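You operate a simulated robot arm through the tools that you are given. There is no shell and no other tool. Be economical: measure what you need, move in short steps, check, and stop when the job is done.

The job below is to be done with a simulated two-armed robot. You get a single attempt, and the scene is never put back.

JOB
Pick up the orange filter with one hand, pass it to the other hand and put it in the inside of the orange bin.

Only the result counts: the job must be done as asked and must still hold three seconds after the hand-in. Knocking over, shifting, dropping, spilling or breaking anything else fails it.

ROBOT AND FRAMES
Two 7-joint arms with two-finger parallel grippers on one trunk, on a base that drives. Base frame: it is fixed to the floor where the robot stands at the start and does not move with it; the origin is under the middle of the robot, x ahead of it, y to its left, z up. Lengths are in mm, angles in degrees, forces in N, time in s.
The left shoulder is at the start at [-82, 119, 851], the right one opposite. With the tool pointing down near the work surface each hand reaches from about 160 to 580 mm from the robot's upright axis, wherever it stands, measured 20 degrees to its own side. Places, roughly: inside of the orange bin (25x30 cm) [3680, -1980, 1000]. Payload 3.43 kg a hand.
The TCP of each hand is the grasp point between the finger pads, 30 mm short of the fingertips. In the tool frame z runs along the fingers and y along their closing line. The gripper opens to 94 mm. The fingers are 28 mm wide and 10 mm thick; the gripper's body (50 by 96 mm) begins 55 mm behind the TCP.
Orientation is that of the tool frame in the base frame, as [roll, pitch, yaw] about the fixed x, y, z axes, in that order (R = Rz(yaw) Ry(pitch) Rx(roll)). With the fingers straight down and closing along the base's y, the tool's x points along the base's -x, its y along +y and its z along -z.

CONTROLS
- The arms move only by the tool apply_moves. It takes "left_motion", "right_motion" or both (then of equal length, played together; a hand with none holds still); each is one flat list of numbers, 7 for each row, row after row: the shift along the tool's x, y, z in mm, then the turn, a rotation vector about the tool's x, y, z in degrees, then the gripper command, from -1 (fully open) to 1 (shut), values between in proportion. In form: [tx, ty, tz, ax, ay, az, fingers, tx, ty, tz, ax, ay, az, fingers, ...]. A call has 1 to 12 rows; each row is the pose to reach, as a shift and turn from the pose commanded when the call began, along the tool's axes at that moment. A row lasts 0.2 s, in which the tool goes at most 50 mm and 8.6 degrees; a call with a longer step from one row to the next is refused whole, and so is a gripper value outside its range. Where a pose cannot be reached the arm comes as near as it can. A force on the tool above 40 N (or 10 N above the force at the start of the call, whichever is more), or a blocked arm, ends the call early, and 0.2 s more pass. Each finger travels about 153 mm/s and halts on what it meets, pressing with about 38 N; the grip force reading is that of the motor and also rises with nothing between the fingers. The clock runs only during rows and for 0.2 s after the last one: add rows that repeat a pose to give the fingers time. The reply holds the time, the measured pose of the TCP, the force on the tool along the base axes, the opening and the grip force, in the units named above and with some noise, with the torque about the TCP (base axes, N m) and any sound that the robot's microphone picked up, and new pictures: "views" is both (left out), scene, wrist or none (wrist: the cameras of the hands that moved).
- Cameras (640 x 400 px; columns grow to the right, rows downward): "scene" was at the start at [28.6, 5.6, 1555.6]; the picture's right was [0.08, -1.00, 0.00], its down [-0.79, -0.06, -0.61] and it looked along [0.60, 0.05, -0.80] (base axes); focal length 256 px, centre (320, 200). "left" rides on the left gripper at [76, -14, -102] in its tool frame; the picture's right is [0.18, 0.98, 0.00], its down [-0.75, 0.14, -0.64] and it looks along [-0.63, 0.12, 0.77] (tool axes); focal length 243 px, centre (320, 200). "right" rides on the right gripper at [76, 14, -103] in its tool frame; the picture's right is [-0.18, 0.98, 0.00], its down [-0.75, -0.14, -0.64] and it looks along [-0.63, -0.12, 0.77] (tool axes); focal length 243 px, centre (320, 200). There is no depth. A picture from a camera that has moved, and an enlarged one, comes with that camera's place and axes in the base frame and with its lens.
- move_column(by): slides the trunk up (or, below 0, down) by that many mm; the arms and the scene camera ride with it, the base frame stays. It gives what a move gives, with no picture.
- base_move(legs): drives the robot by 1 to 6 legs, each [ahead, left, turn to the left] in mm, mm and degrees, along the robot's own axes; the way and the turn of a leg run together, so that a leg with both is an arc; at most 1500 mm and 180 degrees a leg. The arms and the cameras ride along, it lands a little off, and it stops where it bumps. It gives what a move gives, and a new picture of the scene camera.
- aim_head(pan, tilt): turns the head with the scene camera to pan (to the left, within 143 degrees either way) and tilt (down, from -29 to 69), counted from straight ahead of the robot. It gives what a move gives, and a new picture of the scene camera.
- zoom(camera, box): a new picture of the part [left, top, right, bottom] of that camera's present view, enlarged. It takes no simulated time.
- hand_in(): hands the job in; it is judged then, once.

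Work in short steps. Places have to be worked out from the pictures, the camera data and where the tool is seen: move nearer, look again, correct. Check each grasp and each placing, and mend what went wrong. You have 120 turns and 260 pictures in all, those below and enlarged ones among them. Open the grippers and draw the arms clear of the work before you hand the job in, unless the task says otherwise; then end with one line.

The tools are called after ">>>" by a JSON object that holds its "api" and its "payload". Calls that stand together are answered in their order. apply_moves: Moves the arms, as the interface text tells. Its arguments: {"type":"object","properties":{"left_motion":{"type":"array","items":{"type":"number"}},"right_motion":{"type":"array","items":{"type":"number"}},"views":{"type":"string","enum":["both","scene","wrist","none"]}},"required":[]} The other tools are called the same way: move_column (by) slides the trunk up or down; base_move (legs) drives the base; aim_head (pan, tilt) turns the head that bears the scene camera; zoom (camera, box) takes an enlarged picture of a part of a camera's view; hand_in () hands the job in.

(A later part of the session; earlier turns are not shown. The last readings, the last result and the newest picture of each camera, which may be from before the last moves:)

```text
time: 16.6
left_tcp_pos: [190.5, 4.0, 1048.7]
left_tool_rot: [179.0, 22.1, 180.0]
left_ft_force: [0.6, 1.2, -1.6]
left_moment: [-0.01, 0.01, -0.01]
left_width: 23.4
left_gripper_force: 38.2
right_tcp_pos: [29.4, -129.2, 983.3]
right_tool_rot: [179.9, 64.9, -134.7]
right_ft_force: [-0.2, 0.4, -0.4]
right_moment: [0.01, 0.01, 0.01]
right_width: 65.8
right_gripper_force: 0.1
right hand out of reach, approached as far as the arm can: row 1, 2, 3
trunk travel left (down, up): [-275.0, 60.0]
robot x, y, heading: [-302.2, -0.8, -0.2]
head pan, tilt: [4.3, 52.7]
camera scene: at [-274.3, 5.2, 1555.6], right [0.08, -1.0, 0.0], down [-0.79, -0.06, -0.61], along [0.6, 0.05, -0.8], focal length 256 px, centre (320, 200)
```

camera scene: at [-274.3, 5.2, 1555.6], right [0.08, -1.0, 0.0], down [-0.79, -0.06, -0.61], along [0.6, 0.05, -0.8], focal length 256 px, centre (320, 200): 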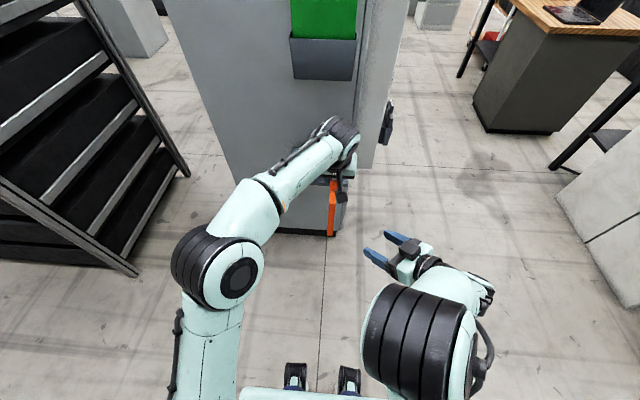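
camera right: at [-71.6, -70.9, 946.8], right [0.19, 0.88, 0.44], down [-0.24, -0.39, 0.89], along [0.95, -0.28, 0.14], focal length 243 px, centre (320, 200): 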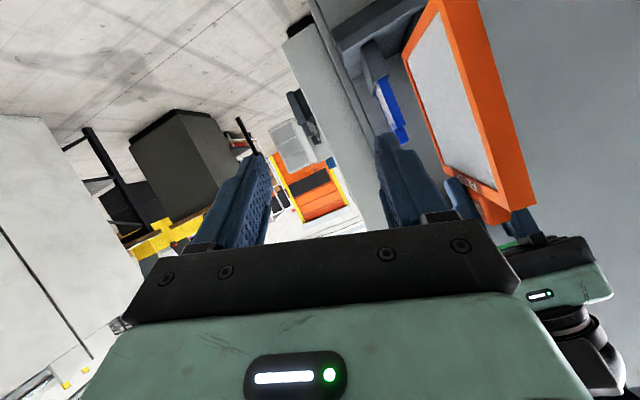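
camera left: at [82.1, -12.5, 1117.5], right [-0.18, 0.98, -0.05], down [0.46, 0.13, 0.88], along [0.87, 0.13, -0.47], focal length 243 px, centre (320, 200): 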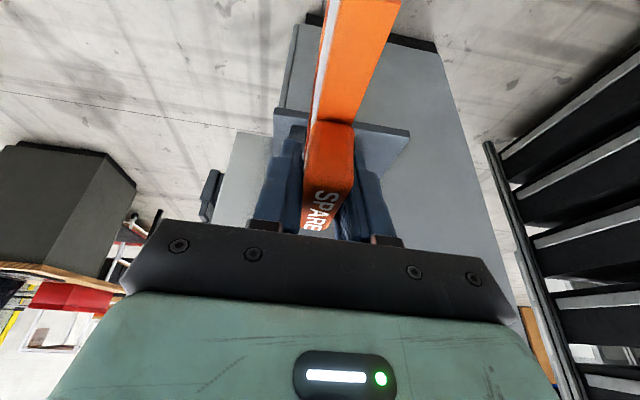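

Right hand is back in a good pose. Now the left hand goes upright and yaws 45°, turning the panel's front edge toward the right hand.

>>> {"api": "apply_moves", "payload": {"left_motion": [0, 0, 0, 0.3, 7.4, 0, 1, 0, 0, 0, 0.6, 14.7, 0, 1, 0, 0, 0, 1, 22, 0, 1], "views": "none"}}

>>> {"api": "apply_moves", "payload": {"left_motion": [4, -1, 0, 0, 0, -7.5, 1, 10, -3, 0, 0, 0, -15, 1, 18, -5, 0, 0, 0, -22.5, 1, 25, -7, 0, 0, 0, -30, 1, 32, -10, 0, 0, 0, -37.5, 1, 40, -13, 0, 0, 0, -45, 1]}}

>>> {"api": "zoom", "payload": {"camera": "right", "box": [160, 0, 480, 240]}}

>>> {"api": "zoom", "payload": {"camera": "scene", "box": [220, 120, 460, 300]}}

```text
time: 17.4
left_tcp_pos: [176.9, 8.2, 1049.2]
left_tool_rot: [-179.9, -0.1, -179.9]
left_ft_force: [-0.5, 0.2, -1.4]
left_moment: [-0.02, -0.08, 0.03]
left_width: 23.8
left_gripper_force: 37.5
left hand out of reach, approached as far as the arm can: row 3
right_tcp_pos: [29.5, -127.2, 983.6]
right_tool_rot: [180.0, 64.9, -135.0]
right_ft_force: [0.8, -0.8, 0.8]
right_moment: [0.01, -0.01, -0.02]
right_width: 66.0
right_gripper_force: 0.0
trunk travel left (down, up): [-275.0, 60.0]
robot x, y, heading: [-304.7, -0.2, -0.0]
head pan, tilt: [4.3, 52.7]
```

```text
time: 18.8
left_tcp_pos: [138.3, -5.3, 1050.1]
left_tool_rot: [-179.9, 0.0, -134.7]
left_ft_force: [1.0, 0.1, -0.5]
left_moment: [0.01, -0.01, 0.0]
left_width: 23.9
left_gripper_force: 37.9
right_tcp_pos: [29.1, -128.8, 982.1]
right_tool_rot: [180.0, 64.8, -134.9]
right_ft_force: [-0.4, 0.4, -0.3]
right_moment: [-0.01, 0.0, 0.01]
right_width: 65.9
right_gripper_force: 0.2
trunk travel left (down, up): [-275.0, 60.0]
robot x, y, heading: [-303.2, -0.4, -0.2]
head pan, tilt: [4.3, 52.7]
camera scene: at [-274.8, 5.8, 1555.6], right [0.08, -1.0, 0.0], down [-0.79, -0.06, -0.61], along [0.6, 0.05, -0.8], focal length 256 px, centre (320, 200)
camera left: at [95.5, -69.6, 1153.7], right [-0.83, 0.56, 0.0], down [0.43, 0.64, 0.64], along [0.36, 0.53, -0.77], focal length 243 px, centre (320, 200)
```

scene: 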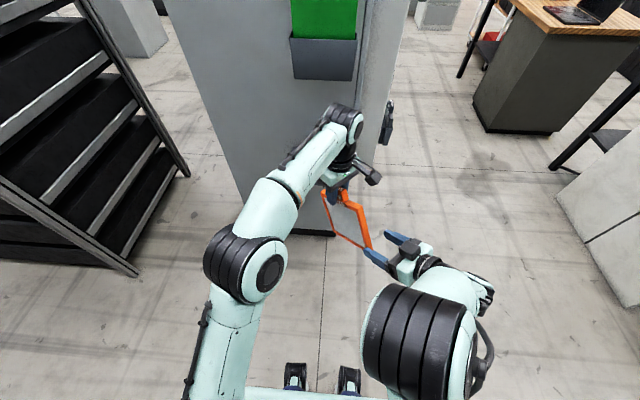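
left: 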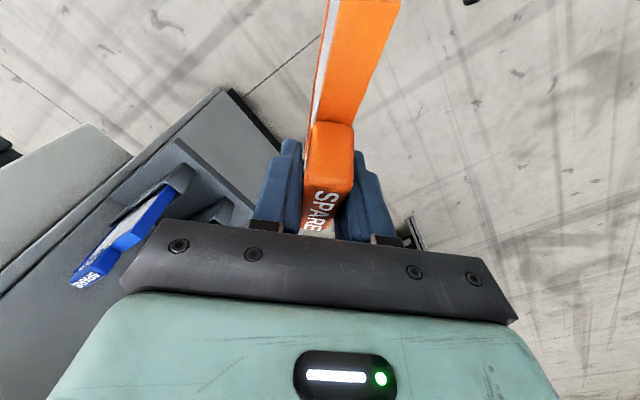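

```text
1.67 times, centred on (320, 120) of right
camera zoom: at [-69.5, -208.0, 957.1], right [-0.64, 0.75, 0.17], down [-0.08, -0.29, 0.95], along [0.76, 0.6, 0.25], focal length 404 px, centre (320, 333)
```

zoom: 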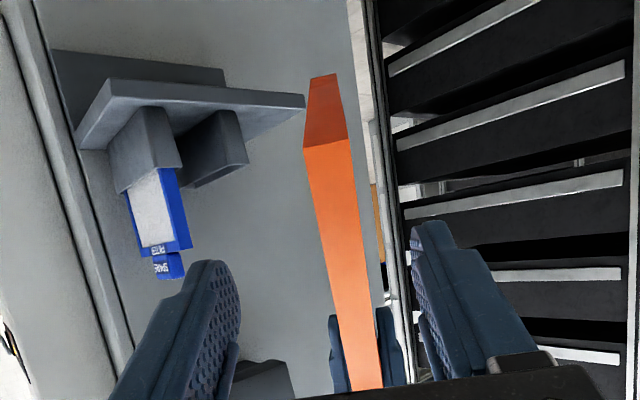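

```text
2.22 times, centred on (340, 210) of scene
camera zoom: at [-274.8, 5.8, 1555.6], right [0.08, -1.0, 0.0], down [-0.79, -0.06, -0.61], along [0.6, 0.05, -0.8], focal length 568 px, centre (276, 178)
```

zoom: 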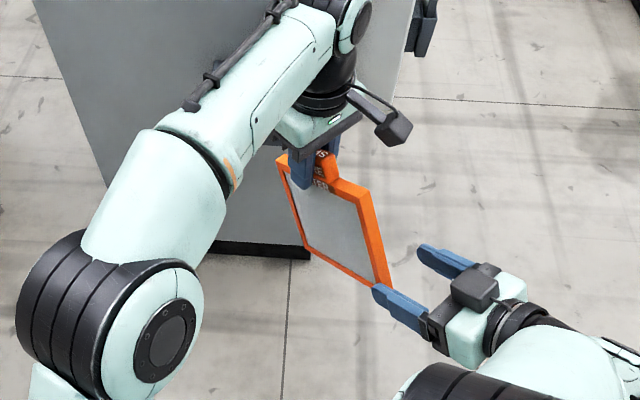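

The panel edge faces the right hand as planned; the picture ray agrees with the predicted lateral position. I align first (small sideways and along-edge shift), then advance so the fingers straddle the edge.

>>> {"api": "apply_moves", "payload": {"right_motion": [-13, 5, 0, 0, 0, 0, -0.4, -26.7, 10, 0, 0, 0, 0, -0.4, -26.7, 10, 0, 0, 0, 0, -0.4], "views": "wrist"}}

>>> {"api": "zoom", "payload": {"camera": "scene", "box": [280, 170, 460, 300]}}

```text
time: 19.6
left_tcp_pos: [139.2, -6.2, 1049.3]
left_tool_rot: [-179.9, 0.1, -134.8]
left_ft_force: [-0.4, 0.2, -0.4]
left_moment: [0.02, -0.02, -0.02]
left_width: 23.6
left_gripper_force: 37.7
right_tcp_pos: [29.8, -113.1, 1007.3]
right_tool_rot: [179.8, 65.0, -135.0]
right_ft_force: [0.9, 0.1, -0.8]
right_moment: [0.01, 0.01, 0.01]
right_width: 65.8
right_gripper_force: 0.0
trunk travel left (down, up): [-275.0, 60.0]
robot x, y, heading: [-301.3, 3.6, -0.2]
head pan, tilt: [4.3, 52.7]
camera right: at [-68.8, -192.3, 981.1], right [-0.64, 0.75, 0.17], down [-0.08, -0.29, 0.95], along [0.76, 0.6, 0.25], focal length 243 px, centre (320, 200)
```

right: 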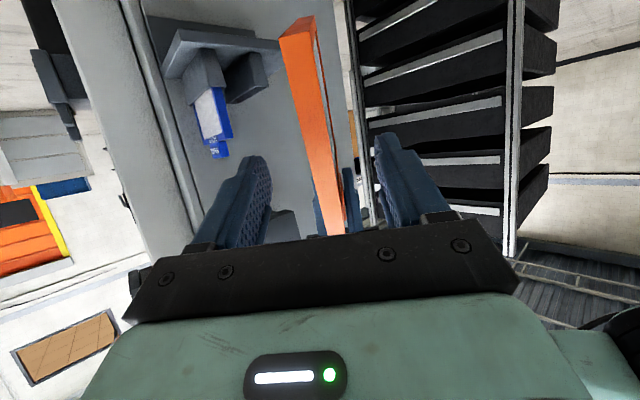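

```text
3.08 times, centred on (370, 235) of scene
camera zoom: at [-274.4, 5.7, 1555.6], right [0.08, -1.0, 0.0], down [-0.79, -0.06, -0.61], along [0.6, 0.05, -0.8], focal length 786 px, centre (166, 92)
```

zoom: 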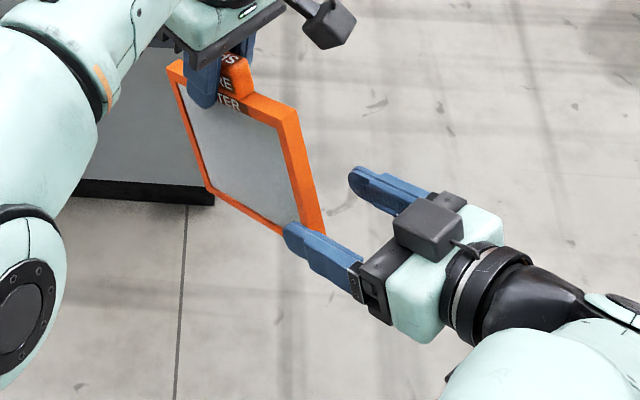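

The panel edge lies centred between the right fingers. I advance 54 mm along the fingers.

>>> {"api": "apply_moves", "payload": {"right_motion": [0, 0, 14, 0, 0, 0, -0.4, 0, 0, 28, 0, 0, 0, -0.4, 0, 0, 41, 0, 0, 0, -0.4, 0, 0, 54, 0, 0, 0, -0.4], "views": "wrist"}}

>>> {"api": "zoom", "payload": {"camera": "scene", "box": [280, 170, 460, 300]}}

```text
time: 20.6
left_tcp_pos: [139.5, -5.1, 1049.2]
left_tool_rot: [-179.8, 0.0, -134.8]
left_ft_force: [0.8, 0.5, -0.5]
left_moment: [0.03, -0.04, -0.02]
left_width: 23.7
left_gripper_force: 38.3
right_tcp_pos: [64.9, -79.7, 983.4]
right_tool_rot: [180.0, 64.9, -134.9]
right_ft_force: [-0.2, -0.9, -0.2]
right_moment: [0.0, 0.01, 0.01]
right_width: 65.7
right_gripper_force: 0.0
trunk travel left (down, up): [-275.0, 60.0]
robot x, y, heading: [-305.3, 0.5, 0.0]
head pan, tilt: [4.3, 52.7]
camera right: at [-33.2, -158.0, 958.5], right [-0.64, 0.75, 0.17], down [-0.08, -0.28, 0.95], along [0.76, 0.6, 0.25], focal length 243 px, centre (320, 200)
```

right: 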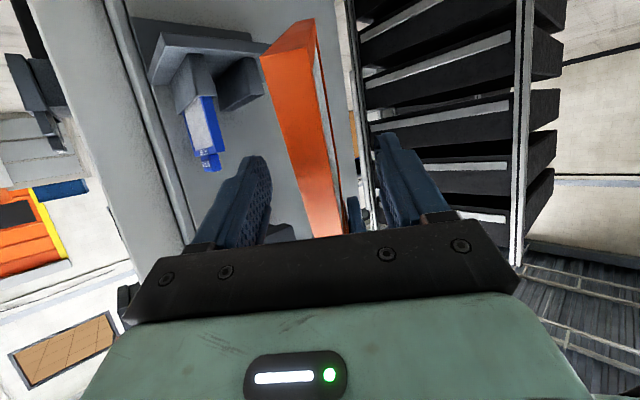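

```text
3.08 times, centred on (370, 235) of scene
camera zoom: at [-274.3, 6.0, 1555.6], right [0.08, -1.0, 0.0], down [-0.79, -0.06, -0.61], along [0.6, 0.05, -0.8], focal length 786 px, centre (166, 92)
```

zoom: 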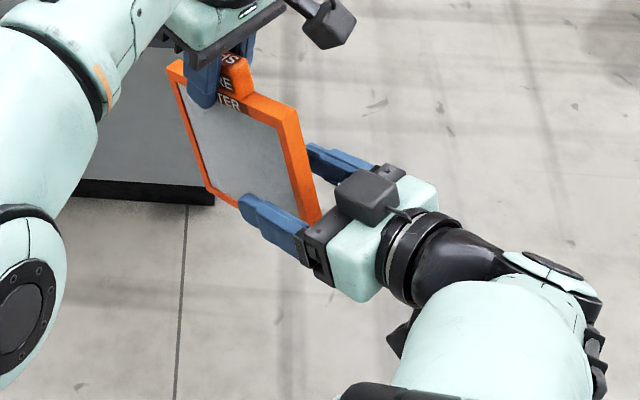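

The fingers straddle the panel edge. Closing the right gripper.

>>> {"api": "apply_moves", "payload": {"right_motion": [0, 0, 0, 0, 0, 0, 0.1, 0, 0, 0, 0, 0, 0, 1, 0, 0, 0, 0, 0, 0, 1, 0, 0, 0, 0, 0, 0, 1], "views": "wrist"}}

>>> {"api": "zoom", "payload": {"camera": "scene", "box": [280, 170, 460, 300]}}

```text
time: 21.6
left_tcp_pos: [139.2, -5.0, 1048.6]
left_tool_rot: [-179.9, 0.0, -134.9]
left_ft_force: [-0.1, -0.3, 0.0]
left_moment: [0.09, 0.11, -0.05]
left_width: 23.6
left_gripper_force: 37.9
right_tcp_pos: [65.4, -79.6, 984.4]
right_tool_rot: [180.0, 65.0, -134.9]
right_ft_force: [0.7, -0.2, 0.1]
right_moment: [-0.04, 0.03, -0.02]
right_width: 19.7
right_gripper_force: 38.1
trunk travel left (down, up): [-275.0, 60.0]
robot x, y, heading: [-301.7, -3.3, 0.2]
head pan, tilt: [4.3, 52.7]
camera right: at [-33.4, -158.1, 958.6], right [-0.64, 0.75, 0.17], down [-0.08, -0.29, 0.95], along [0.76, 0.6, 0.25], focal length 243 px, centre (320, 200)
```

right: 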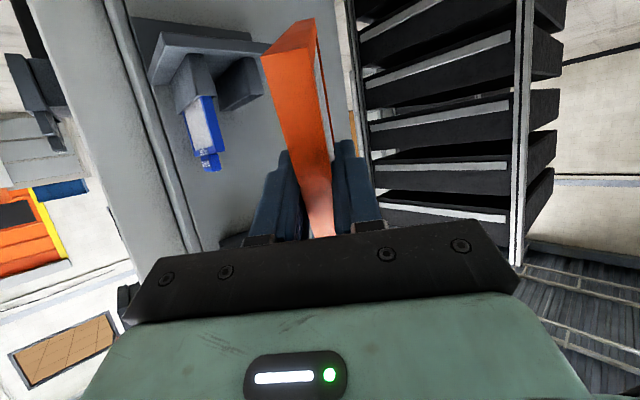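

```text
3.08 times, centred on (370, 235) of scene
camera zoom: at [-274.5, 5.8, 1555.6], right [0.08, -1.0, 0.0], down [-0.79, -0.06, -0.61], along [0.6, 0.05, -0.8], focal length 786 px, centre (166, 92)
```

zoom: 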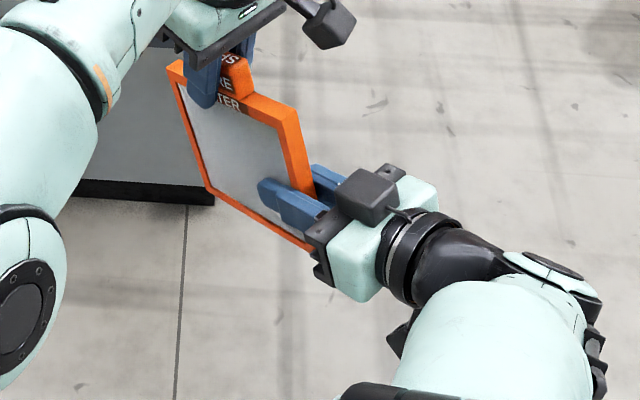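

Right grip is solid (19.7 mm, 38 N). Now I open the left gripper and, once it is free, raise the left hand.

>>> {"api": "apply_moves", "payload": {"left_motion": [0, 0, 0, 0, 0, 0, 0, 0, 0, 0, 0, 0, 0, -0.2, 0, 0, 0, 0, 0, 0, -0.2], "views": "none"}}

>>> {"api": "apply_moves", "payload": {"left_motion": [0, 0, -20, 0, 0, 0, -0.2, 0, 0, -45, 0, 0, 0, -0.2, 0, 0, -80, 0, 0, 0, -0.2, 0, 0, -110, 0, 0, 0, -0.2]}}

>>> {"api": "zoom", "payload": {"camera": "scene", "box": [260, 130, 460, 300]}}

```text
time: 22.4
left_tcp_pos: [140.5, -5.3, 1048.3]
left_tool_rot: [-179.9, 0.0, -134.8]
left_ft_force: [0.7, -0.3, -0.3]
left_moment: [-0.01, 0.03, 0.0]
left_width: 56.7
left_gripper_force: 0.2
right_tcp_pos: [65.0, -79.4, 985.1]
right_tool_rot: [-180.0, 64.9, -134.8]
right_ft_force: [0.4, -0.2, 0.7]
right_moment: [-0.02, -0.01, -0.02]
right_width: 19.8
right_gripper_force: 38.1
trunk travel left (down, up): [-275.0, 60.0]
robot x, y, heading: [-300.6, -0.8, 0.3]
head pan, tilt: [4.3, 52.7]
```

```text
time: 23.4
left_tcp_pos: [130.9, -4.5, 1128.1]
left_tool_rot: [-179.8, 0.0, -134.8]
left_ft_force: [0.2, 0.2, -0.4]
left_moment: [-0.03, -0.01, 0.02]
left_width: 56.4
left_gripper_force: 0.1
left hand out of reach, approached as far as the arm can: row 3, 4
right_tcp_pos: [66.4, -78.8, 984.2]
right_tool_rot: [-180.0, 65.0, -134.9]
right_ft_force: [0.8, 0.3, 0.4]
right_moment: [-0.03, -0.01, 0.02]
right_width: 19.7
right_gripper_force: 37.9
trunk travel left (down, up): [-275.0, 60.0]
robot x, y, heading: [-303.1, -1.8, 0.1]
head pan, tilt: [4.3, 52.7]
camera scene: at [-274.7, 6.1, 1555.5], right [0.08, -1.0, 0.0], down [-0.79, -0.06, -0.61], along [0.6, 0.05, -0.8], focal length 256 px, centre (320, 200)
camera left: at [88.4, -68.9, 1232.7], right [-0.83, 0.56, 0.0], down [0.43, 0.63, 0.64], along [0.36, 0.53, -0.77], focal length 243 px, centre (320, 200)
```

scene: 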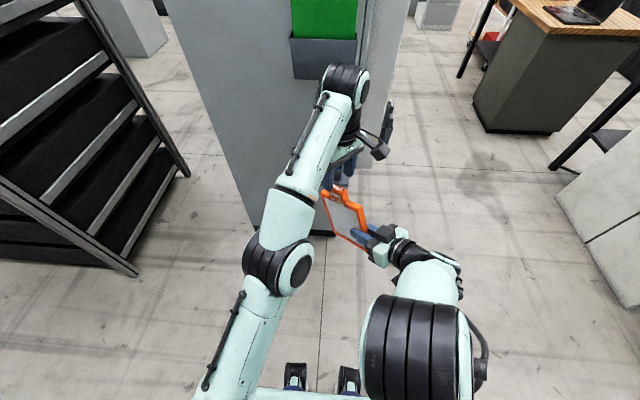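
left: 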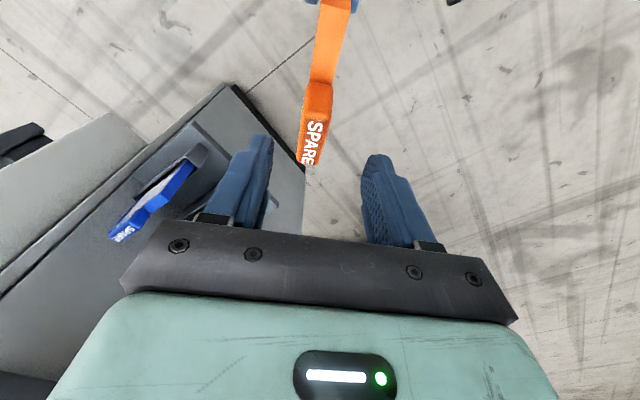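

```text
2.35 times, centred on (360, 215) of scene
camera zoom: at [-274.7, 6.1, 1555.5], right [0.08, -1.0, 0.0], down [-0.79, -0.06, -0.61], along [0.6, 0.05, -0.8], focal length 601 px, centre (226, 165)
```

zoom: 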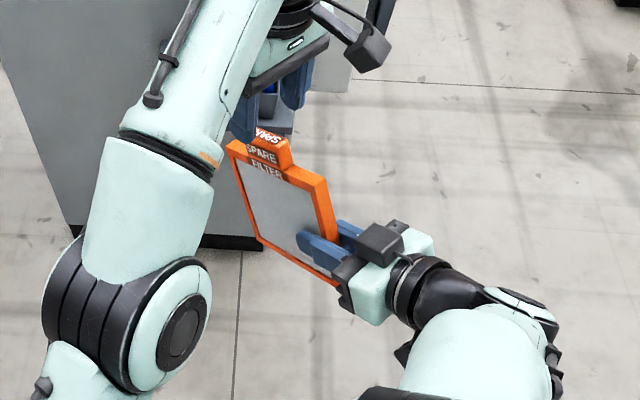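

Handover succeeded: the filter is held by the right hand only. I draw the left hand back to its own side and look toward the bin.

>>> {"api": "apply_moves", "payload": {"left_motion": [-7, 34, 0, 0, 0, 7.5, -0.2, -14, 68, 0, 0, 0, 15, -0.2, -21, 102, 0, 0, 0, 22.5, -0.2, -28, 136, 0, 0, 0, 30, -0.2, -35, 170, 14, 0, 0, 37.5, -0.2, -42.4, 203.6, 28, 0, 0, 45, -0.2], "views": "none"}}

>>> {"api": "aim_head", "payload": {"pan": -26, "tilt": 15}}

```text
time: 24.8
left_tcp_pos: [16.2, 169.5, 1099.0]
left_tool_rot: [-179.9, 0.2, -179.9]
left_ft_force: [0.3, 0.4, -0.1]
left_moment: [-0.02, -0.05, 0.03]
left_width: 56.5
left_gripper_force: 0.1
right_tcp_pos: [64.0, -78.7, 984.7]
right_tool_rot: [-180.0, 64.9, -134.8]
right_ft_force: [-0.7, -0.1, 0.6]
right_moment: [-0.02, -0.02, -0.02]
right_width: 19.7
right_gripper_force: 38.2
trunk travel left (down, up): [-275.0, 60.0]
robot x, y, heading: [-305.5, 0.5, 0.1]
head pan, tilt: [4.3, 52.7]
```

```text
time: 25.9
left_tcp_pos: [17.2, 168.8, 1098.9]
left_tool_rot: [-179.9, 0.1, -179.8]
left_ft_force: [-0.6, -0.1, 0.2]
left_moment: [0.04, -0.02, -0.02]
left_width: 56.6
left_gripper_force: 0.0
right_tcp_pos: [65.8, -79.4, 983.2]
right_tool_rot: [179.9, 65.0, -134.8]
right_ft_force: [0.5, -0.5, -0.1]
right_moment: [-0.01, 0.0, -0.04]
right_width: 19.7
right_gripper_force: 38.0
trunk travel left (down, up): [-275.0, 60.0]
robot x, y, heading: [-302.3, 0.4, 0.0]
head pan, tilt: [-26.0, 15.0]
camera scene: at [-264.7, -40.7, 1612.8], right [-0.44, -0.9, 0.0], down [-0.23, 0.11, -0.97], along [0.87, -0.42, -0.26], focal length 256 px, centre (320, 200)
```

scene: 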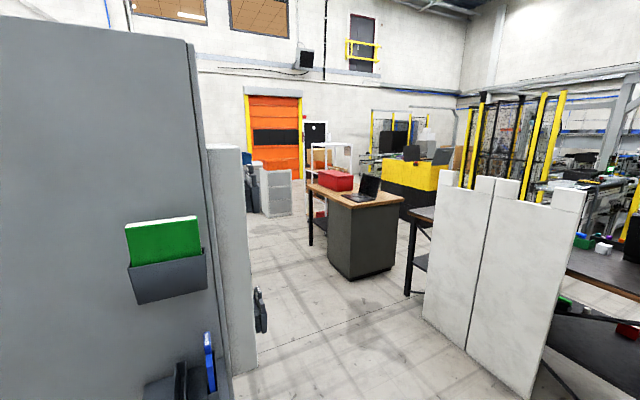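

>>> {"api": "zoom", "payload": {"camera": "scene", "box": [230, 120, 470, 300]}}

>>> {"api": "zoom", "payload": {"camera": "scene", "box": [285, 130, 375, 200]}}

```text
2.22 times, centred on (350, 210) of scene
camera zoom: at [-264.7, -40.7, 1612.8], right [-0.44, -0.9, 0.0], down [-0.23, 0.11, -0.97], along [0.87, -0.42, -0.26], focal length 568 px, centre (253, 178)
```

zoom: 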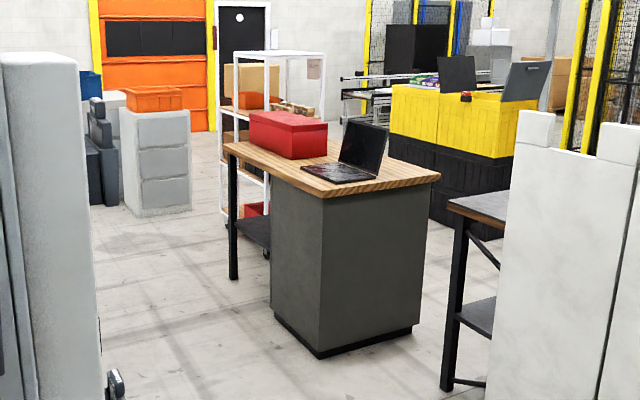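

```text
5.71 times, centred on (330, 165) of scene
camera zoom: at [-264.7, -40.7, 1612.8], right [-0.44, -0.9, 0.0], down [-0.23, 0.11, -0.97], along [0.87, -0.42, -0.26], focal length 1460 px, centre (263, 400)
```

zoom: 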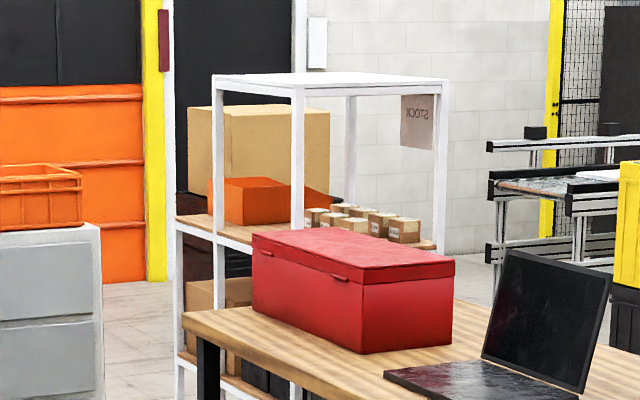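

The bin at the given place is the orange one on the white "STOCK" shelf unit, behind the wooden desk. The corridor at y≈-800, between the machine and the desk, should lead there. I check the space on my right before driving.

>>> {"api": "aim_head", "payload": {"pan": -75, "tilt": 35}}

```text
time: 27.0
left_tcp_pos: [17.9, 168.3, 1098.6]
left_tool_rot: [-179.9, 0.1, -179.8]
left_ft_force: [0.8, -1.3, 0.1]
left_moment: [0.03, 0.03, -0.02]
left_width: 56.4
left_gripper_force: 0.0
right_tcp_pos: [65.1, -78.5, 984.1]
right_tool_rot: [-180.0, 64.9, -134.9]
right_ft_force: [-0.4, -0.2, 0.1]
right_moment: [-0.01, 0.02, -0.01]
right_width: 19.9
right_gripper_force: 38.1
trunk travel left (down, up): [-275.0, 60.0]
robot x, y, heading: [-302.7, 1.4, 0.0]
head pan, tilt: [-75.0, 35.0]
camera scene: at [-325.8, -84.9, 1580.9], right [-0.97, -0.26, 0.0], down [-0.15, 0.55, -0.82], along [0.21, -0.79, -0.57], focal length 256 px, centre (320, 200)
```

scene: 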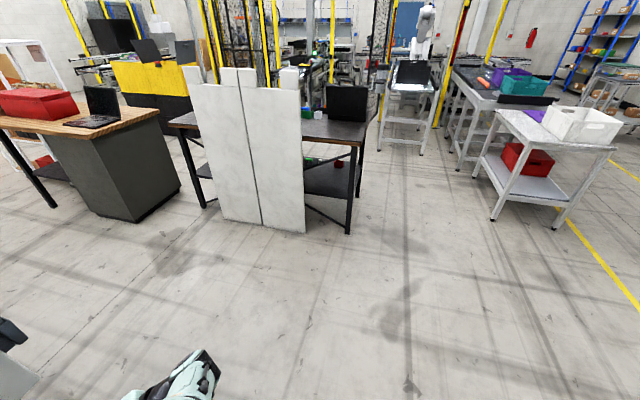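

Open floor to the right. I drive diagonally to about (0,-800), then 1400 mm ahead along the corridor.

>>> {"api": "base_move", "payload": {"legs": [[250, -800, 0]]}}

>>> {"api": "aim_head", "payload": {"pan": -10, "tilt": 20}}

```text
time: 34.5
left_tcp_pos: [271.2, -628.2, 1098.1]
left_tool_rot: [-180.0, 0.0, -179.5]
left_ft_force: [0.2, 0.0, 0.9]
left_moment: [-0.01, -0.02, 0.02]
left_width: 56.3
left_gripper_force: 0.0
right_tcp_pos: [321.2, -876.9, 984.6]
right_tool_rot: [180.0, 64.8, -134.5]
right_ft_force: [-0.3, 0.2, -0.3]
right_moment: [-0.04, 0.01, 0.01]
right_width: 19.5
right_gripper_force: 37.9
trunk travel left (down, up): [-275.0, 60.0]
robot x, y, heading: [-48.7, -798.0, 0.3]
head pan, tilt: [-75.0, 35.0]
camera scene: at [-70.1, -884.4, 1580.8], right [-0.96, -0.27, 0.0], down [-0.15, 0.55, -0.82], along [0.22, -0.79, -0.57], focal length 256 px, centre (320, 200)
```

scene: 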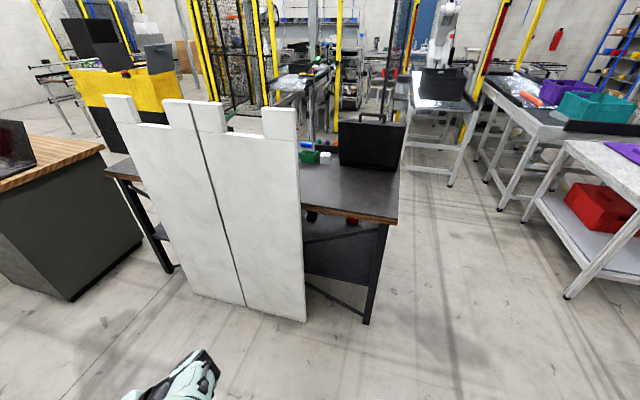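

```text
time: 35.8
left_tcp_pos: [271.2, -628.0, 1098.5]
left_tool_rot: [-179.8, 0.1, -179.2]
left_ft_force: [0.2, -1.6, -0.2]
left_moment: [-0.02, 0.0, 0.02]
left_width: 56.2
left_gripper_force: 0.1
right_tcp_pos: [321.1, -876.4, 984.4]
right_tool_rot: [179.9, 64.8, -134.5]
right_ft_force: [0.1, -0.2, 0.2]
right_moment: [-0.02, 0.06, -0.02]
right_width: 19.4
right_gripper_force: 38.3
trunk travel left (down, up): [-275.0, 60.0]
robot x, y, heading: [-48.7, -799.5, 0.2]
head pan, tilt: [-10.0, 20.0]
camera scene: at [-1.7, -815.0, 1604.7], right [-0.17, -0.99, 0.0], down [-0.34, 0.06, -0.94], along [0.93, -0.16, -0.34], focal length 256 px, centre (320, 200)
```

scene: 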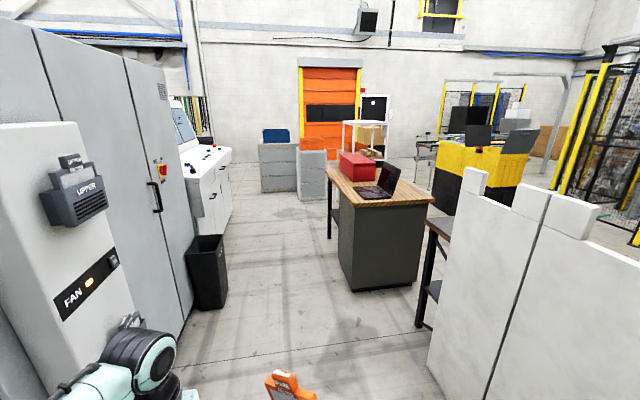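

The corridor runs between the trash can (y≈-300) and the desk (y≈-1445). I drive 1500 mm ahead centred at y≈-880.

>>> {"api": "base_move", "payload": {"legs": [[1450, -80, 0]]}}

>>> {"api": "aim_head", "payload": {"pan": -30, "tilt": 22}}

```text
time: 43.1
left_tcp_pos: [1729.9, -693.8, 1097.8]
left_tool_rot: [-179.9, 0.2, -179.2]
left_ft_force: [-1.2, -0.9, -0.7]
left_moment: [-0.01, 0.0, 0.0]
left_width: 56.3
left_gripper_force: 0.2
right_tcp_pos: [1780.2, -940.2, 983.3]
right_tool_rot: [179.8, 64.8, -134.2]
right_ft_force: [-0.8, 0.5, 0.2]
right_moment: [-0.05, 0.01, 0.01]
right_width: 19.7
right_gripper_force: 38.1
trunk travel left (down, up): [-275.0, 60.0]
robot x, y, heading: [1412.1, -862.9, 0.9]
head pan, tilt: [-10.0, 20.0]
camera scene: at [1457.0, -880.9, 1604.7], right [-0.16, -0.99, 0.0], down [-0.34, 0.06, -0.94], along [0.93, -0.15, -0.34], focal length 256 px, centre (320, 200)
```

scene: 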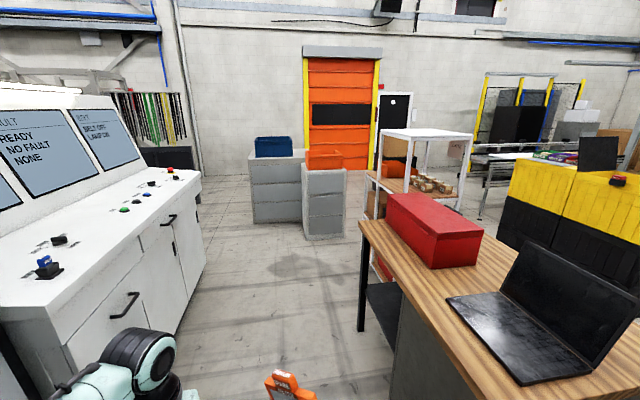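

```text
time: 43.9
left_tcp_pos: [1728.4, -692.5, 1098.8]
left_tool_rot: [-179.9, 0.1, -179.2]
left_ft_force: [0.2, 0.3, -0.8]
left_moment: [-0.07, 0.02, -0.03]
left_width: 56.2
left_gripper_force: 0.1
right_tcp_pos: [1780.4, -940.4, 984.6]
right_tool_rot: [180.0, 64.9, -134.2]
right_ft_force: [0.4, 0.6, 0.7]
right_moment: [-0.03, 0.05, -0.01]
right_width: 19.8
right_gripper_force: 38.1
trunk travel left (down, up): [-275.0, 60.0]
robot x, y, heading: [1412.1, -865.1, 0.7]
head pan, tilt: [-30.0, 22.0]
camera scene: at [1445.9, -911.2, 1601.4], right [-0.49, -0.87, 0.0], down [-0.33, 0.18, -0.93], along [0.81, -0.45, -0.37], focal length 256 px, centre (320, 200)
```

scene: 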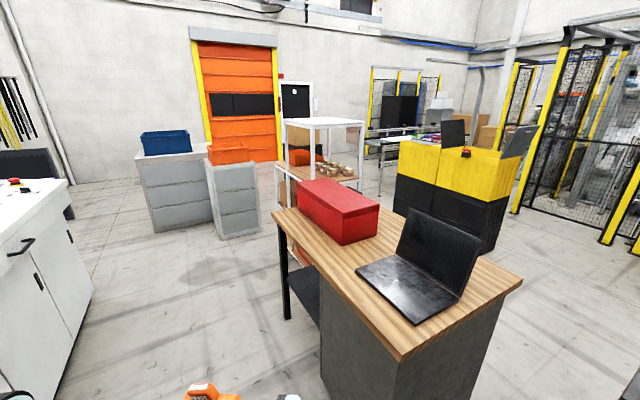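

>>> {"api": "zoom", "payload": {"camera": "scene", "box": [180, 100, 400, 260]}}

>>> {"api": "zoom", "payload": {"camera": "scene", "box": [265, 110, 375, 200]}}

```text
2.50 times, centred on (290, 180) of scene
camera zoom: at [1445.9, -911.2, 1601.4], right [-0.49, -0.87, 0.0], down [-0.33, 0.18, -0.93], along [0.81, -0.45, -0.37], focal length 639 px, centre (395, 250)
```

zoom: 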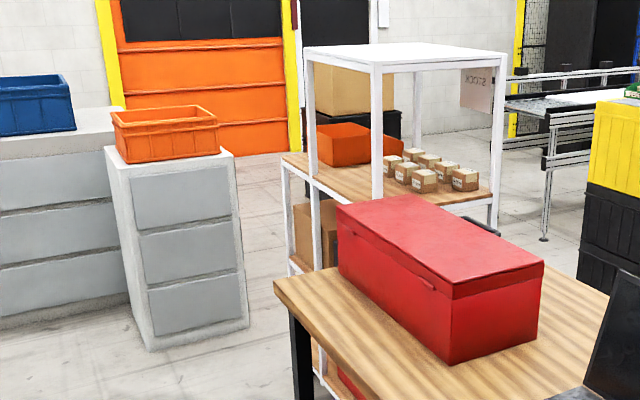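

```text
4.44 times, centred on (320, 155) of scene
camera zoom: at [1445.9, -911.2, 1601.4], right [-0.49, -0.87, 0.0], down [-0.33, 0.18, -0.93], along [0.81, -0.45, -0.37], focal length 1136 px, centre (320, 400)
```

zoom: 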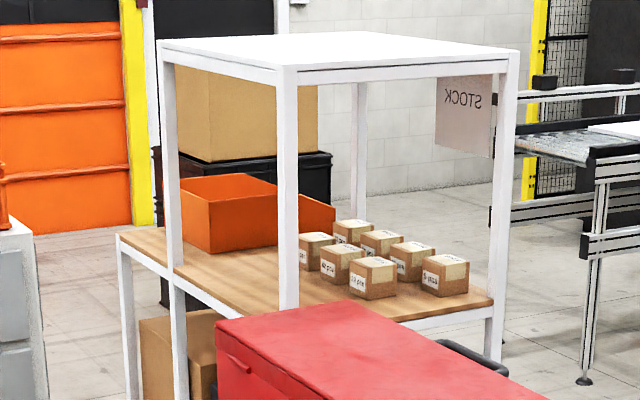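

Bin: on the shelf unit's plank, near the aisle edge (+y), with an upper roof (underside ~z 1350) over part of it. The best access looks like facing -y from the aisle. I drive further along to view it from the side.

>>> {"api": "base_move", "payload": {"legs": [[1450, -20, -0.8]]}}

>>> {"api": "aim_head", "payload": {"pan": -58, "tilt": 25}}

>>> {"api": "zoom", "payload": {"camera": "scene", "box": [160, 40, 480, 240]}}

```text
time: 51.3
left_tcp_pos: [3223.1, -719.1, 1097.9]
left_tool_rot: [-180.0, 0.1, 179.4]
left_ft_force: [0.0, 0.3, 0.1]
left_moment: [-0.04, 0.0, -0.01]
left_width: 56.5
left_gripper_force: 0.0
right_tcp_pos: [3267.8, -967.9, 984.0]
right_tool_rot: [-180.0, 64.9, -135.6]
right_ft_force: [-0.7, 0.5, 0.9]
right_moment: [-0.04, -0.03, -0.02]
right_width: 19.7
right_gripper_force: 38.6
trunk travel left (down, up): [-275.0, 60.0]
robot x, y, heading: [2900.9, -886.3, -0.7]
head pan, tilt: [-30.0, 22.0]
camera scene: at [2934.3, -931.2, 1601.4], right [-0.51, -0.86, 0.0], down [-0.32, 0.19, -0.93], along [0.8, -0.47, -0.37], focal length 256 px, centre (320, 200)
```

scene: 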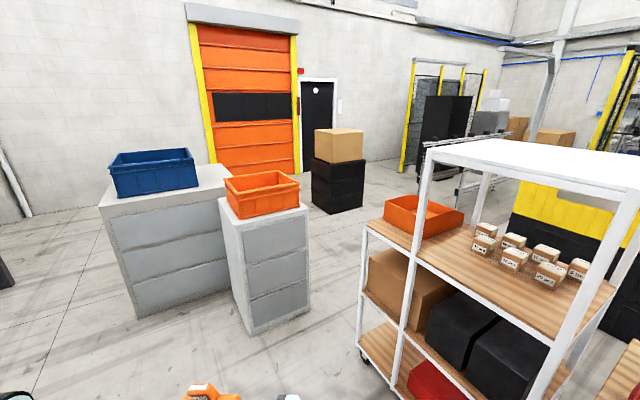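

```text
time: 52.2
left_tcp_pos: [3221.9, -719.4, 1097.6]
left_tool_rot: [-179.9, 0.1, 179.4]
left_ft_force: [0.7, 0.3, 0.6]
left_moment: [-0.01, 0.01, -0.01]
left_width: 56.4
left_gripper_force: 0.0
right_tcp_pos: [3267.3, -968.7, 984.7]
right_tool_rot: [179.9, 64.9, -135.6]
right_ft_force: [-0.9, 0.8, 0.9]
right_moment: [-0.04, 0.02, 0.02]
right_width: 19.5
right_gripper_force: 38.4
trunk travel left (down, up): [-275.0, 60.0]
robot x, y, heading: [2898.5, -883.9, -0.7]
head pan, tilt: [-58.0, 25.0]
camera scene: at [2902.4, -962.5, 1596.6], right [-0.85, -0.52, 0.0], down [-0.22, 0.36, -0.91], along [0.47, -0.77, -0.42], focal length 256 px, centre (320, 200)
```

scene: 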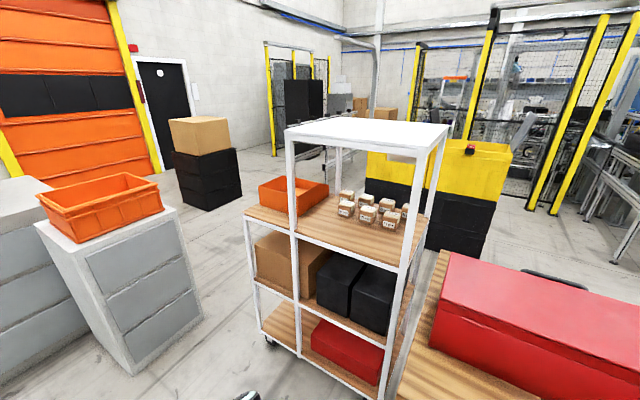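

```text
2.00 times, centred on (320, 140) of scene
camera zoom: at [2902.4, -962.5, 1596.6], right [-0.85, -0.52, 0.0], down [-0.22, 0.36, -0.91], along [0.47, -0.77, -0.42], focal length 511 px, centre (320, 320)
```

zoom: 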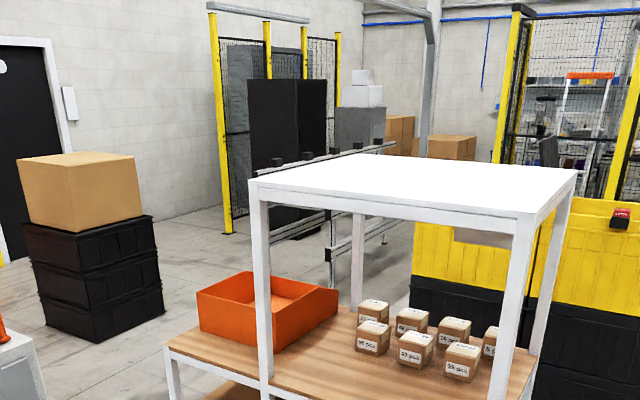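

Working this out: the roof spans x≈3036–3580, while the bin covers x≈3540–3840, y≈-1870…-2105 with its rim near z≈1080. So it is mostly open from above. I'll drive ahead, turn to face it, and raise the trunk.

>>> {"api": "base_move", "payload": {"legs": [[900, 10, 0], [0, 0, -100]]}}

>>> {"api": "move_column", "payload": {"by": 60}}

>>> {"api": "aim_head", "payload": {"pan": 0, "tilt": 35}}

```text
time: 61.1
left_tcp_pos: [3895.3, -1223.7, 1097.4]
left_tool_rot: [-179.9, 0.1, 80.5]
left_ft_force: [0.1, 0.1, 0.4]
left_moment: [0.01, 0.02, -0.03]
left_width: 56.6
left_gripper_force: 0.1
right_tcp_pos: [3643.1, -1228.9, 985.1]
right_tool_rot: [179.9, 64.9, 125.4]
right_ft_force: [0.4, -0.5, -0.3]
right_moment: [0.04, 0.0, 0.01]
right_width: 19.6
right_gripper_force: 37.3
trunk travel left (down, up): [-275.0, 60.0]
robot x, y, heading: [3783.6, -878.9, -99.5]
head pan, tilt: [-58.0, 25.0]
camera scene: at [3703.3, -871.3, 1596.6], right [-0.38, 0.92, 0.0], down [0.39, 0.16, -0.91], along [-0.84, -0.35, -0.42], focal length 256 px, centre (320, 200)
```

scene: 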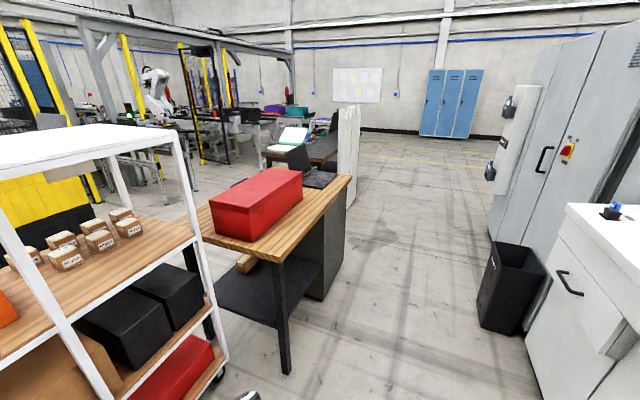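

```text
time: 62.1
left_tcp_pos: [3895.2, -1223.1, 1158.1]
left_tool_rot: [-179.9, 0.2, 80.6]
left_ft_force: [-0.8, -0.4, -0.2]
left_moment: [-0.01, -0.02, -0.02]
left_width: 56.4
left_gripper_force: 0.1
right_tcp_pos: [3642.6, -1227.6, 1044.6]
right_tool_rot: [180.0, 65.0, 125.5]
right_ft_force: [0.1, 1.0, -0.2]
right_moment: [0.03, 0.01, -0.03]
right_width: 19.5
right_gripper_force: 38.0
trunk travel left (down, up): [-335.0, 0.0]
robot x, y, heading: [3783.0, -878.9, -99.5]
head pan, tilt: [-58.0, 25.0]
```

```text
time: 63.3
left_tcp_pos: [3895.2, -1224.3, 1159.0]
left_tool_rot: [-179.9, 0.2, 80.5]
left_ft_force: [-0.7, -0.1, -0.2]
left_moment: [-0.01, -0.01, 0.0]
left_width: 56.4
left_gripper_force: 0.0
right_tcp_pos: [3642.3, -1229.4, 1044.4]
right_tool_rot: [179.9, 65.0, 125.4]
right_ft_force: [-0.7, -0.7, -1.0]
right_moment: [0.07, 0.03, 0.01]
right_width: 19.8
right_gripper_force: 37.3
trunk travel left (down, up): [-335.0, 0.0]
robot x, y, heading: [3788.1, -879.7, -99.5]
head pan, tilt: [0.0, 35.0]
camera scene: at [3773.8, -922.1, 1644.0], right [-0.99, 0.17, 0.0], down [0.1, 0.57, -0.82], along [-0.14, -0.81, -0.57], focal length 256 px, centre (320, 200)
```

scene: 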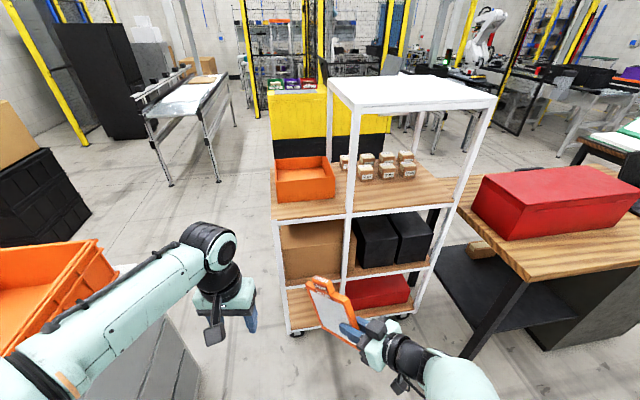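

Now I have a clear frontal view. I enlarge the bin to measure it.

>>> {"api": "zoom", "payload": {"camera": "scene", "box": [255, 70, 415, 230]}}

```text
2.50 times, centred on (335, 150) of scene
camera zoom: at [3773.8, -922.1, 1644.0], right [-0.99, 0.17, 0.0], down [0.1, 0.57, -0.82], along [-0.14, -0.81, -0.57], focal length 639 px, centre (282, 325)
```

zoom: 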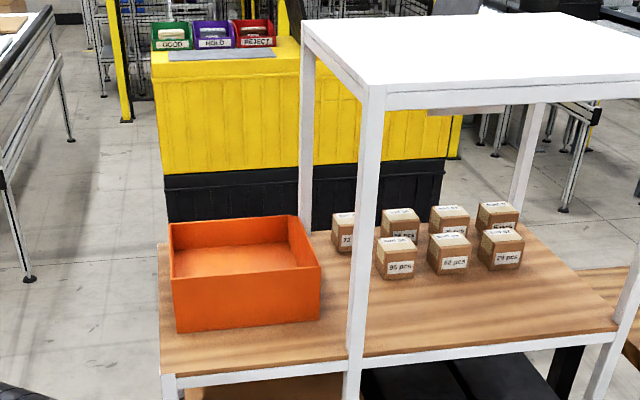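

The bin measures x≈3541–3806, y≈-1872…-2089, floor z≈974, rim≈1089. The roof post stands at about (3516,-1744), so the hand should enter roughly along -y. I first test in free air whether the right arm can reach the needed high pose (z≈1215, heading ~10° in the robot frame).

>>> {"api": "apply_moves", "payload": {"right_motion": [-28, -13, -6, 5.3, 0, 2.5, 1, -56, -27, -13, 10.6, 0, 4.9, 1, -85, -40, -19, 15.9, 0, 7.4, 1, -113, -54, -26, 21.1, 0, 9.9, 1, -141, -67, -32, 26.4, 0, 12.3, 1, -169.6, -80.6, -38.6, 31.7, 0, 14.8, 1, -169.6, -80.6, -38.6, 31.7, 0, 14.8, 1], "views": "scene"}}

```text
time: 64.9
left_tcp_pos: [3893.7, -1223.0, 1158.9]
left_tool_rot: [-180.0, 0.1, 80.5]
left_ft_force: [0.6, -0.5, -0.9]
left_moment: [-0.02, -0.01, -0.02]
left_width: 56.1
left_gripper_force: 0.0
right_tcp_pos: [3583.6, -1307.9, 1211.0]
right_tool_rot: [175.8, 64.5, 85.2]
right_ft_force: [0.6, -0.4, -0.9]
right_moment: [0.06, -0.02, -0.01]
right_width: 19.5
right_gripper_force: 38.3
trunk travel left (down, up): [-335.0, 0.0]
robot x, y, heading: [3780.5, -881.4, -99.5]
head pan, tilt: [0.0, 35.0]
camera scene: at [3773.8, -922.0, 1644.0], right [-0.99, 0.17, 0.0], down [0.1, 0.57, -0.82], along [-0.14, -0.81, -0.57], focal length 256 px, centre (320, 200)
```

scene: 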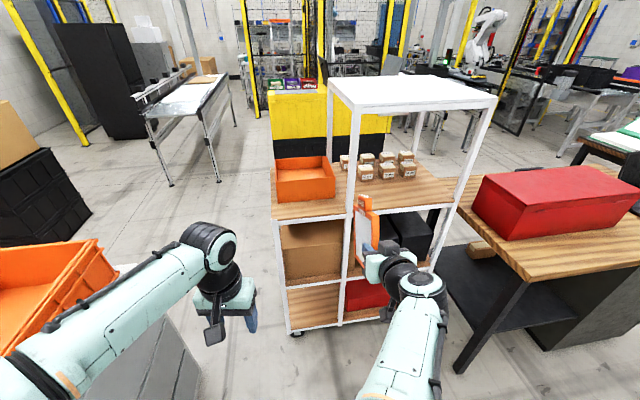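

Reached: TCP z=1211, heading ≈-95° in world, filter held ahead of the hand. Before approaching I check how far my own base sticks out in front.

>>> {"api": "aim_head", "payload": {"pan": 0, "tilt": 69}}

```text
time: 65.9
left_tcp_pos: [3896.3, -1223.4, 1157.2]
left_tool_rot: [-179.9, 0.1, 80.6]
left_ft_force: [0.0, 0.0, -0.2]
left_moment: [0.03, -0.02, -0.03]
left_width: 56.6
left_gripper_force: 0.1
right_tcp_pos: [3583.5, -1308.7, 1210.8]
right_tool_rot: [175.9, 64.5, 85.5]
right_ft_force: [-0.5, 0.2, -1.0]
right_moment: [0.06, 0.0, 0.0]
right_width: 19.6
right_gripper_force: 38.2
trunk travel left (down, up): [-335.0, 0.0]
robot x, y, heading: [3783.8, -879.0, -99.5]
head pan, tilt: [0.0, 68.8]
camera scene: at [3779.2, -890.5, 1600.4], right [-0.99, 0.17, 0.0], down [0.16, 0.92, -0.36], along [-0.06, -0.36, -0.93], focal length 256 px, centre (320, 200)
```

scene: 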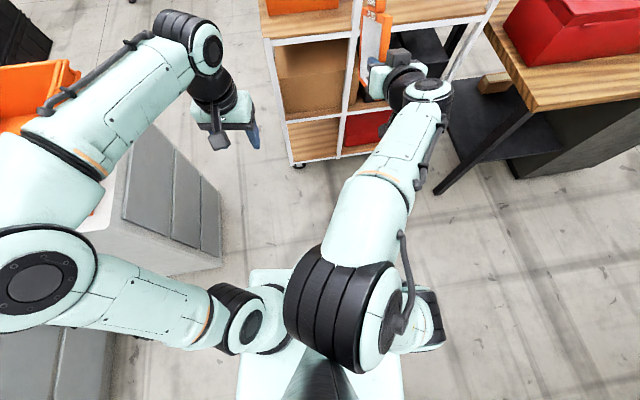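

My base front is only ~150–200 mm, fine, but the left elbow sticks out ~500 mm and would near the grey cabinet/crate. I bring the left hand forward and inward (pulls the elbow in) and shift the right hand inward so the base can stay farther from the cabinet.

>>> {"api": "apply_moves", "payload": {"left_motion": [-30, -18, 0, 0, 0, 0, -0.2, -60, -36, 0, 0, 0, 0, -0.2, -90, -54, 0, 0, 0, 0, -0.2, -119, -72, 0, 0, 0, 0, -0.2], "right_motion": [-1, 22, 2, 1, 0, 0, 1, -2, 43, 3.5, 2, 0, 0, 1, -3, 65, 5, 3, 0, 0, 1, -3.2, 85.7, 6.8, 4, 0, 0, 1], "views": "scene"}}

```text
time: 66.9
left_tcp_pos: [3808.5, -1326.2, 1160.4]
left_tool_rot: [-179.9, 0.1, 80.6]
left_ft_force: [0.5, -0.5, -0.5]
left_moment: [0.0, -0.02, 0.02]
left_width: 56.4
left_gripper_force: 0.1
right_tcp_pos: [3596.6, -1325.4, 1192.6]
right_tool_rot: [171.6, 61.0, 71.5]
right_ft_force: [-0.2, -0.2, -0.3]
right_moment: [0.03, 0.05, 0.02]
right_width: 19.7
right_gripper_force: 38.0
trunk travel left (down, up): [-335.0, 0.0]
robot x, y, heading: [3782.9, -877.6, -99.6]
head pan, tilt: [0.0, 68.8]
stopped in row 4 (right hand): the arm was blocked; the commanded pose is now the measured one
camera scene: at [3778.8, -891.3, 1600.4], right [-0.99, 0.17, 0.0], down [0.16, 0.92, -0.36], along [-0.06, -0.36, -0.93], focal length 256 px, centre (320, 200)
```

scene: 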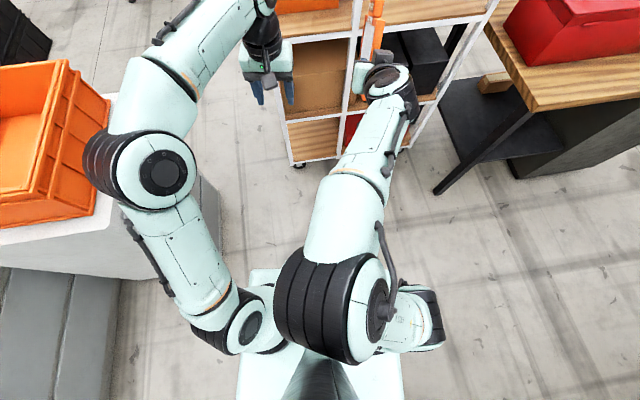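

The right wrist is near a limit there, but the reached heading (-9° in robot frame) works well if I rotate the base. I turn the base +7.5°, level the hand's roll and pitch up to ~75° to shorten the filter's footprint.

>>> {"api": "base_move", "payload": {"legs": [[0, 0, 7.5]]}}

>>> {"api": "apply_moves", "payload": {"right_motion": [-6, -5, -1, 2.8, -4.6, 0, 1, -12, -10, -3, 5.6, -9.2, 0, 1, -18, -15, -5, 8.4, -13.8, 0, 1], "views": "none"}}

>>> {"api": "aim_head", "payload": {"pan": 0, "tilt": 48}}

```text
time: 67.9
left_tcp_pos: [3866.4, -1319.3, 1160.0]
left_tool_rot: [-179.9, 0.1, 87.9]
left_ft_force: [-0.2, -0.1, 0.2]
left_moment: [0.0, 0.01, 0.0]
left_width: 56.6
left_gripper_force: 0.0
right_tcp_pos: [3656.3, -1345.6, 1192.4]
right_tool_rot: [171.6, 61.1, 78.8]
right_ft_force: [0.5, -0.1, -0.1]
right_moment: [0.08, 0.0, 0.0]
right_width: 19.3
right_gripper_force: 37.3
trunk travel left (down, up): [-335.0, 0.0]
robot x, y, heading: [3783.4, -877.0, -92.4]
head pan, tilt: [0.0, 68.8]
camera scene: at [3780.7, -890.7, 1600.4], right [-1.0, 0.04, 0.0], down [0.04, 0.93, -0.36], along [-0.01, -0.36, -0.93], focal length 256 px, centre (320, 200)
```

scene: 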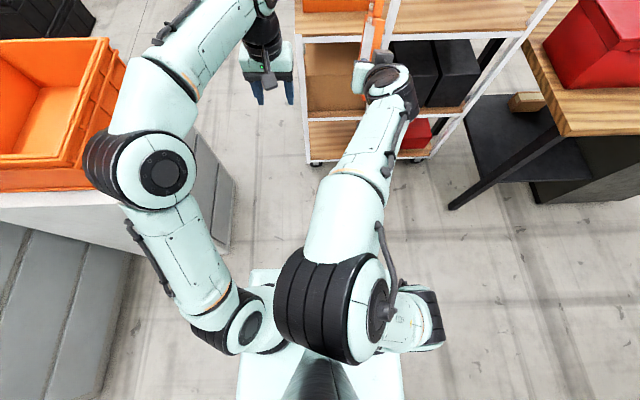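

```text
time: 68.7
left_tcp_pos: [3868.5, -1317.0, 1158.9]
left_tool_rot: [-179.7, 0.1, 87.9]
left_ft_force: [0.1, -0.3, 0.2]
left_moment: [0.0, 0.05, 0.0]
left_width: 56.5
left_gripper_force: 0.0
right_tcp_pos: [3640.6, -1347.8, 1211.9]
right_tool_rot: [177.0, 75.1, 75.7]
right_ft_force: [0.2, 0.1, -1.3]
right_moment: [0.06, 0.02, -0.03]
right_width: 19.3
right_gripper_force: 38.1
trunk travel left (down, up): [-335.0, 0.0]
robot x, y, heading: [3782.1, -880.1, -92.1]
head pan, tilt: [0.0, 68.8]
```

```text
time: 69.6
left_tcp_pos: [3866.1, -1318.4, 1159.8]
left_tool_rot: [-179.8, 0.0, 87.9]
left_ft_force: [0.3, -0.7, -0.7]
left_moment: [-0.01, -0.02, 0.0]
left_width: 56.5
left_gripper_force: 0.0
right_tcp_pos: [3638.7, -1348.8, 1210.2]
right_tool_rot: [176.4, 74.8, 75.0]
right_ft_force: [0.0, -0.1, -0.8]
right_moment: [0.05, -0.02, 0.02]
right_width: 19.6
right_gripper_force: 38.1
trunk travel left (down, up): [-335.0, 0.0]
robot x, y, heading: [3782.7, -878.8, -92.2]
head pan, tilt: [0.0, 48.0]
camera scene: at [3779.7, -913.6, 1625.0], right [-1.0, 0.04, 0.0], down [0.03, 0.74, -0.67], along [-0.03, -0.67, -0.74], focal length 256 px, centre (320, 200)
```

scene: 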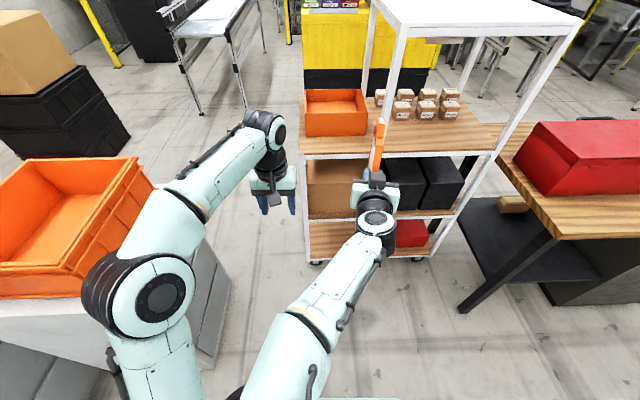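

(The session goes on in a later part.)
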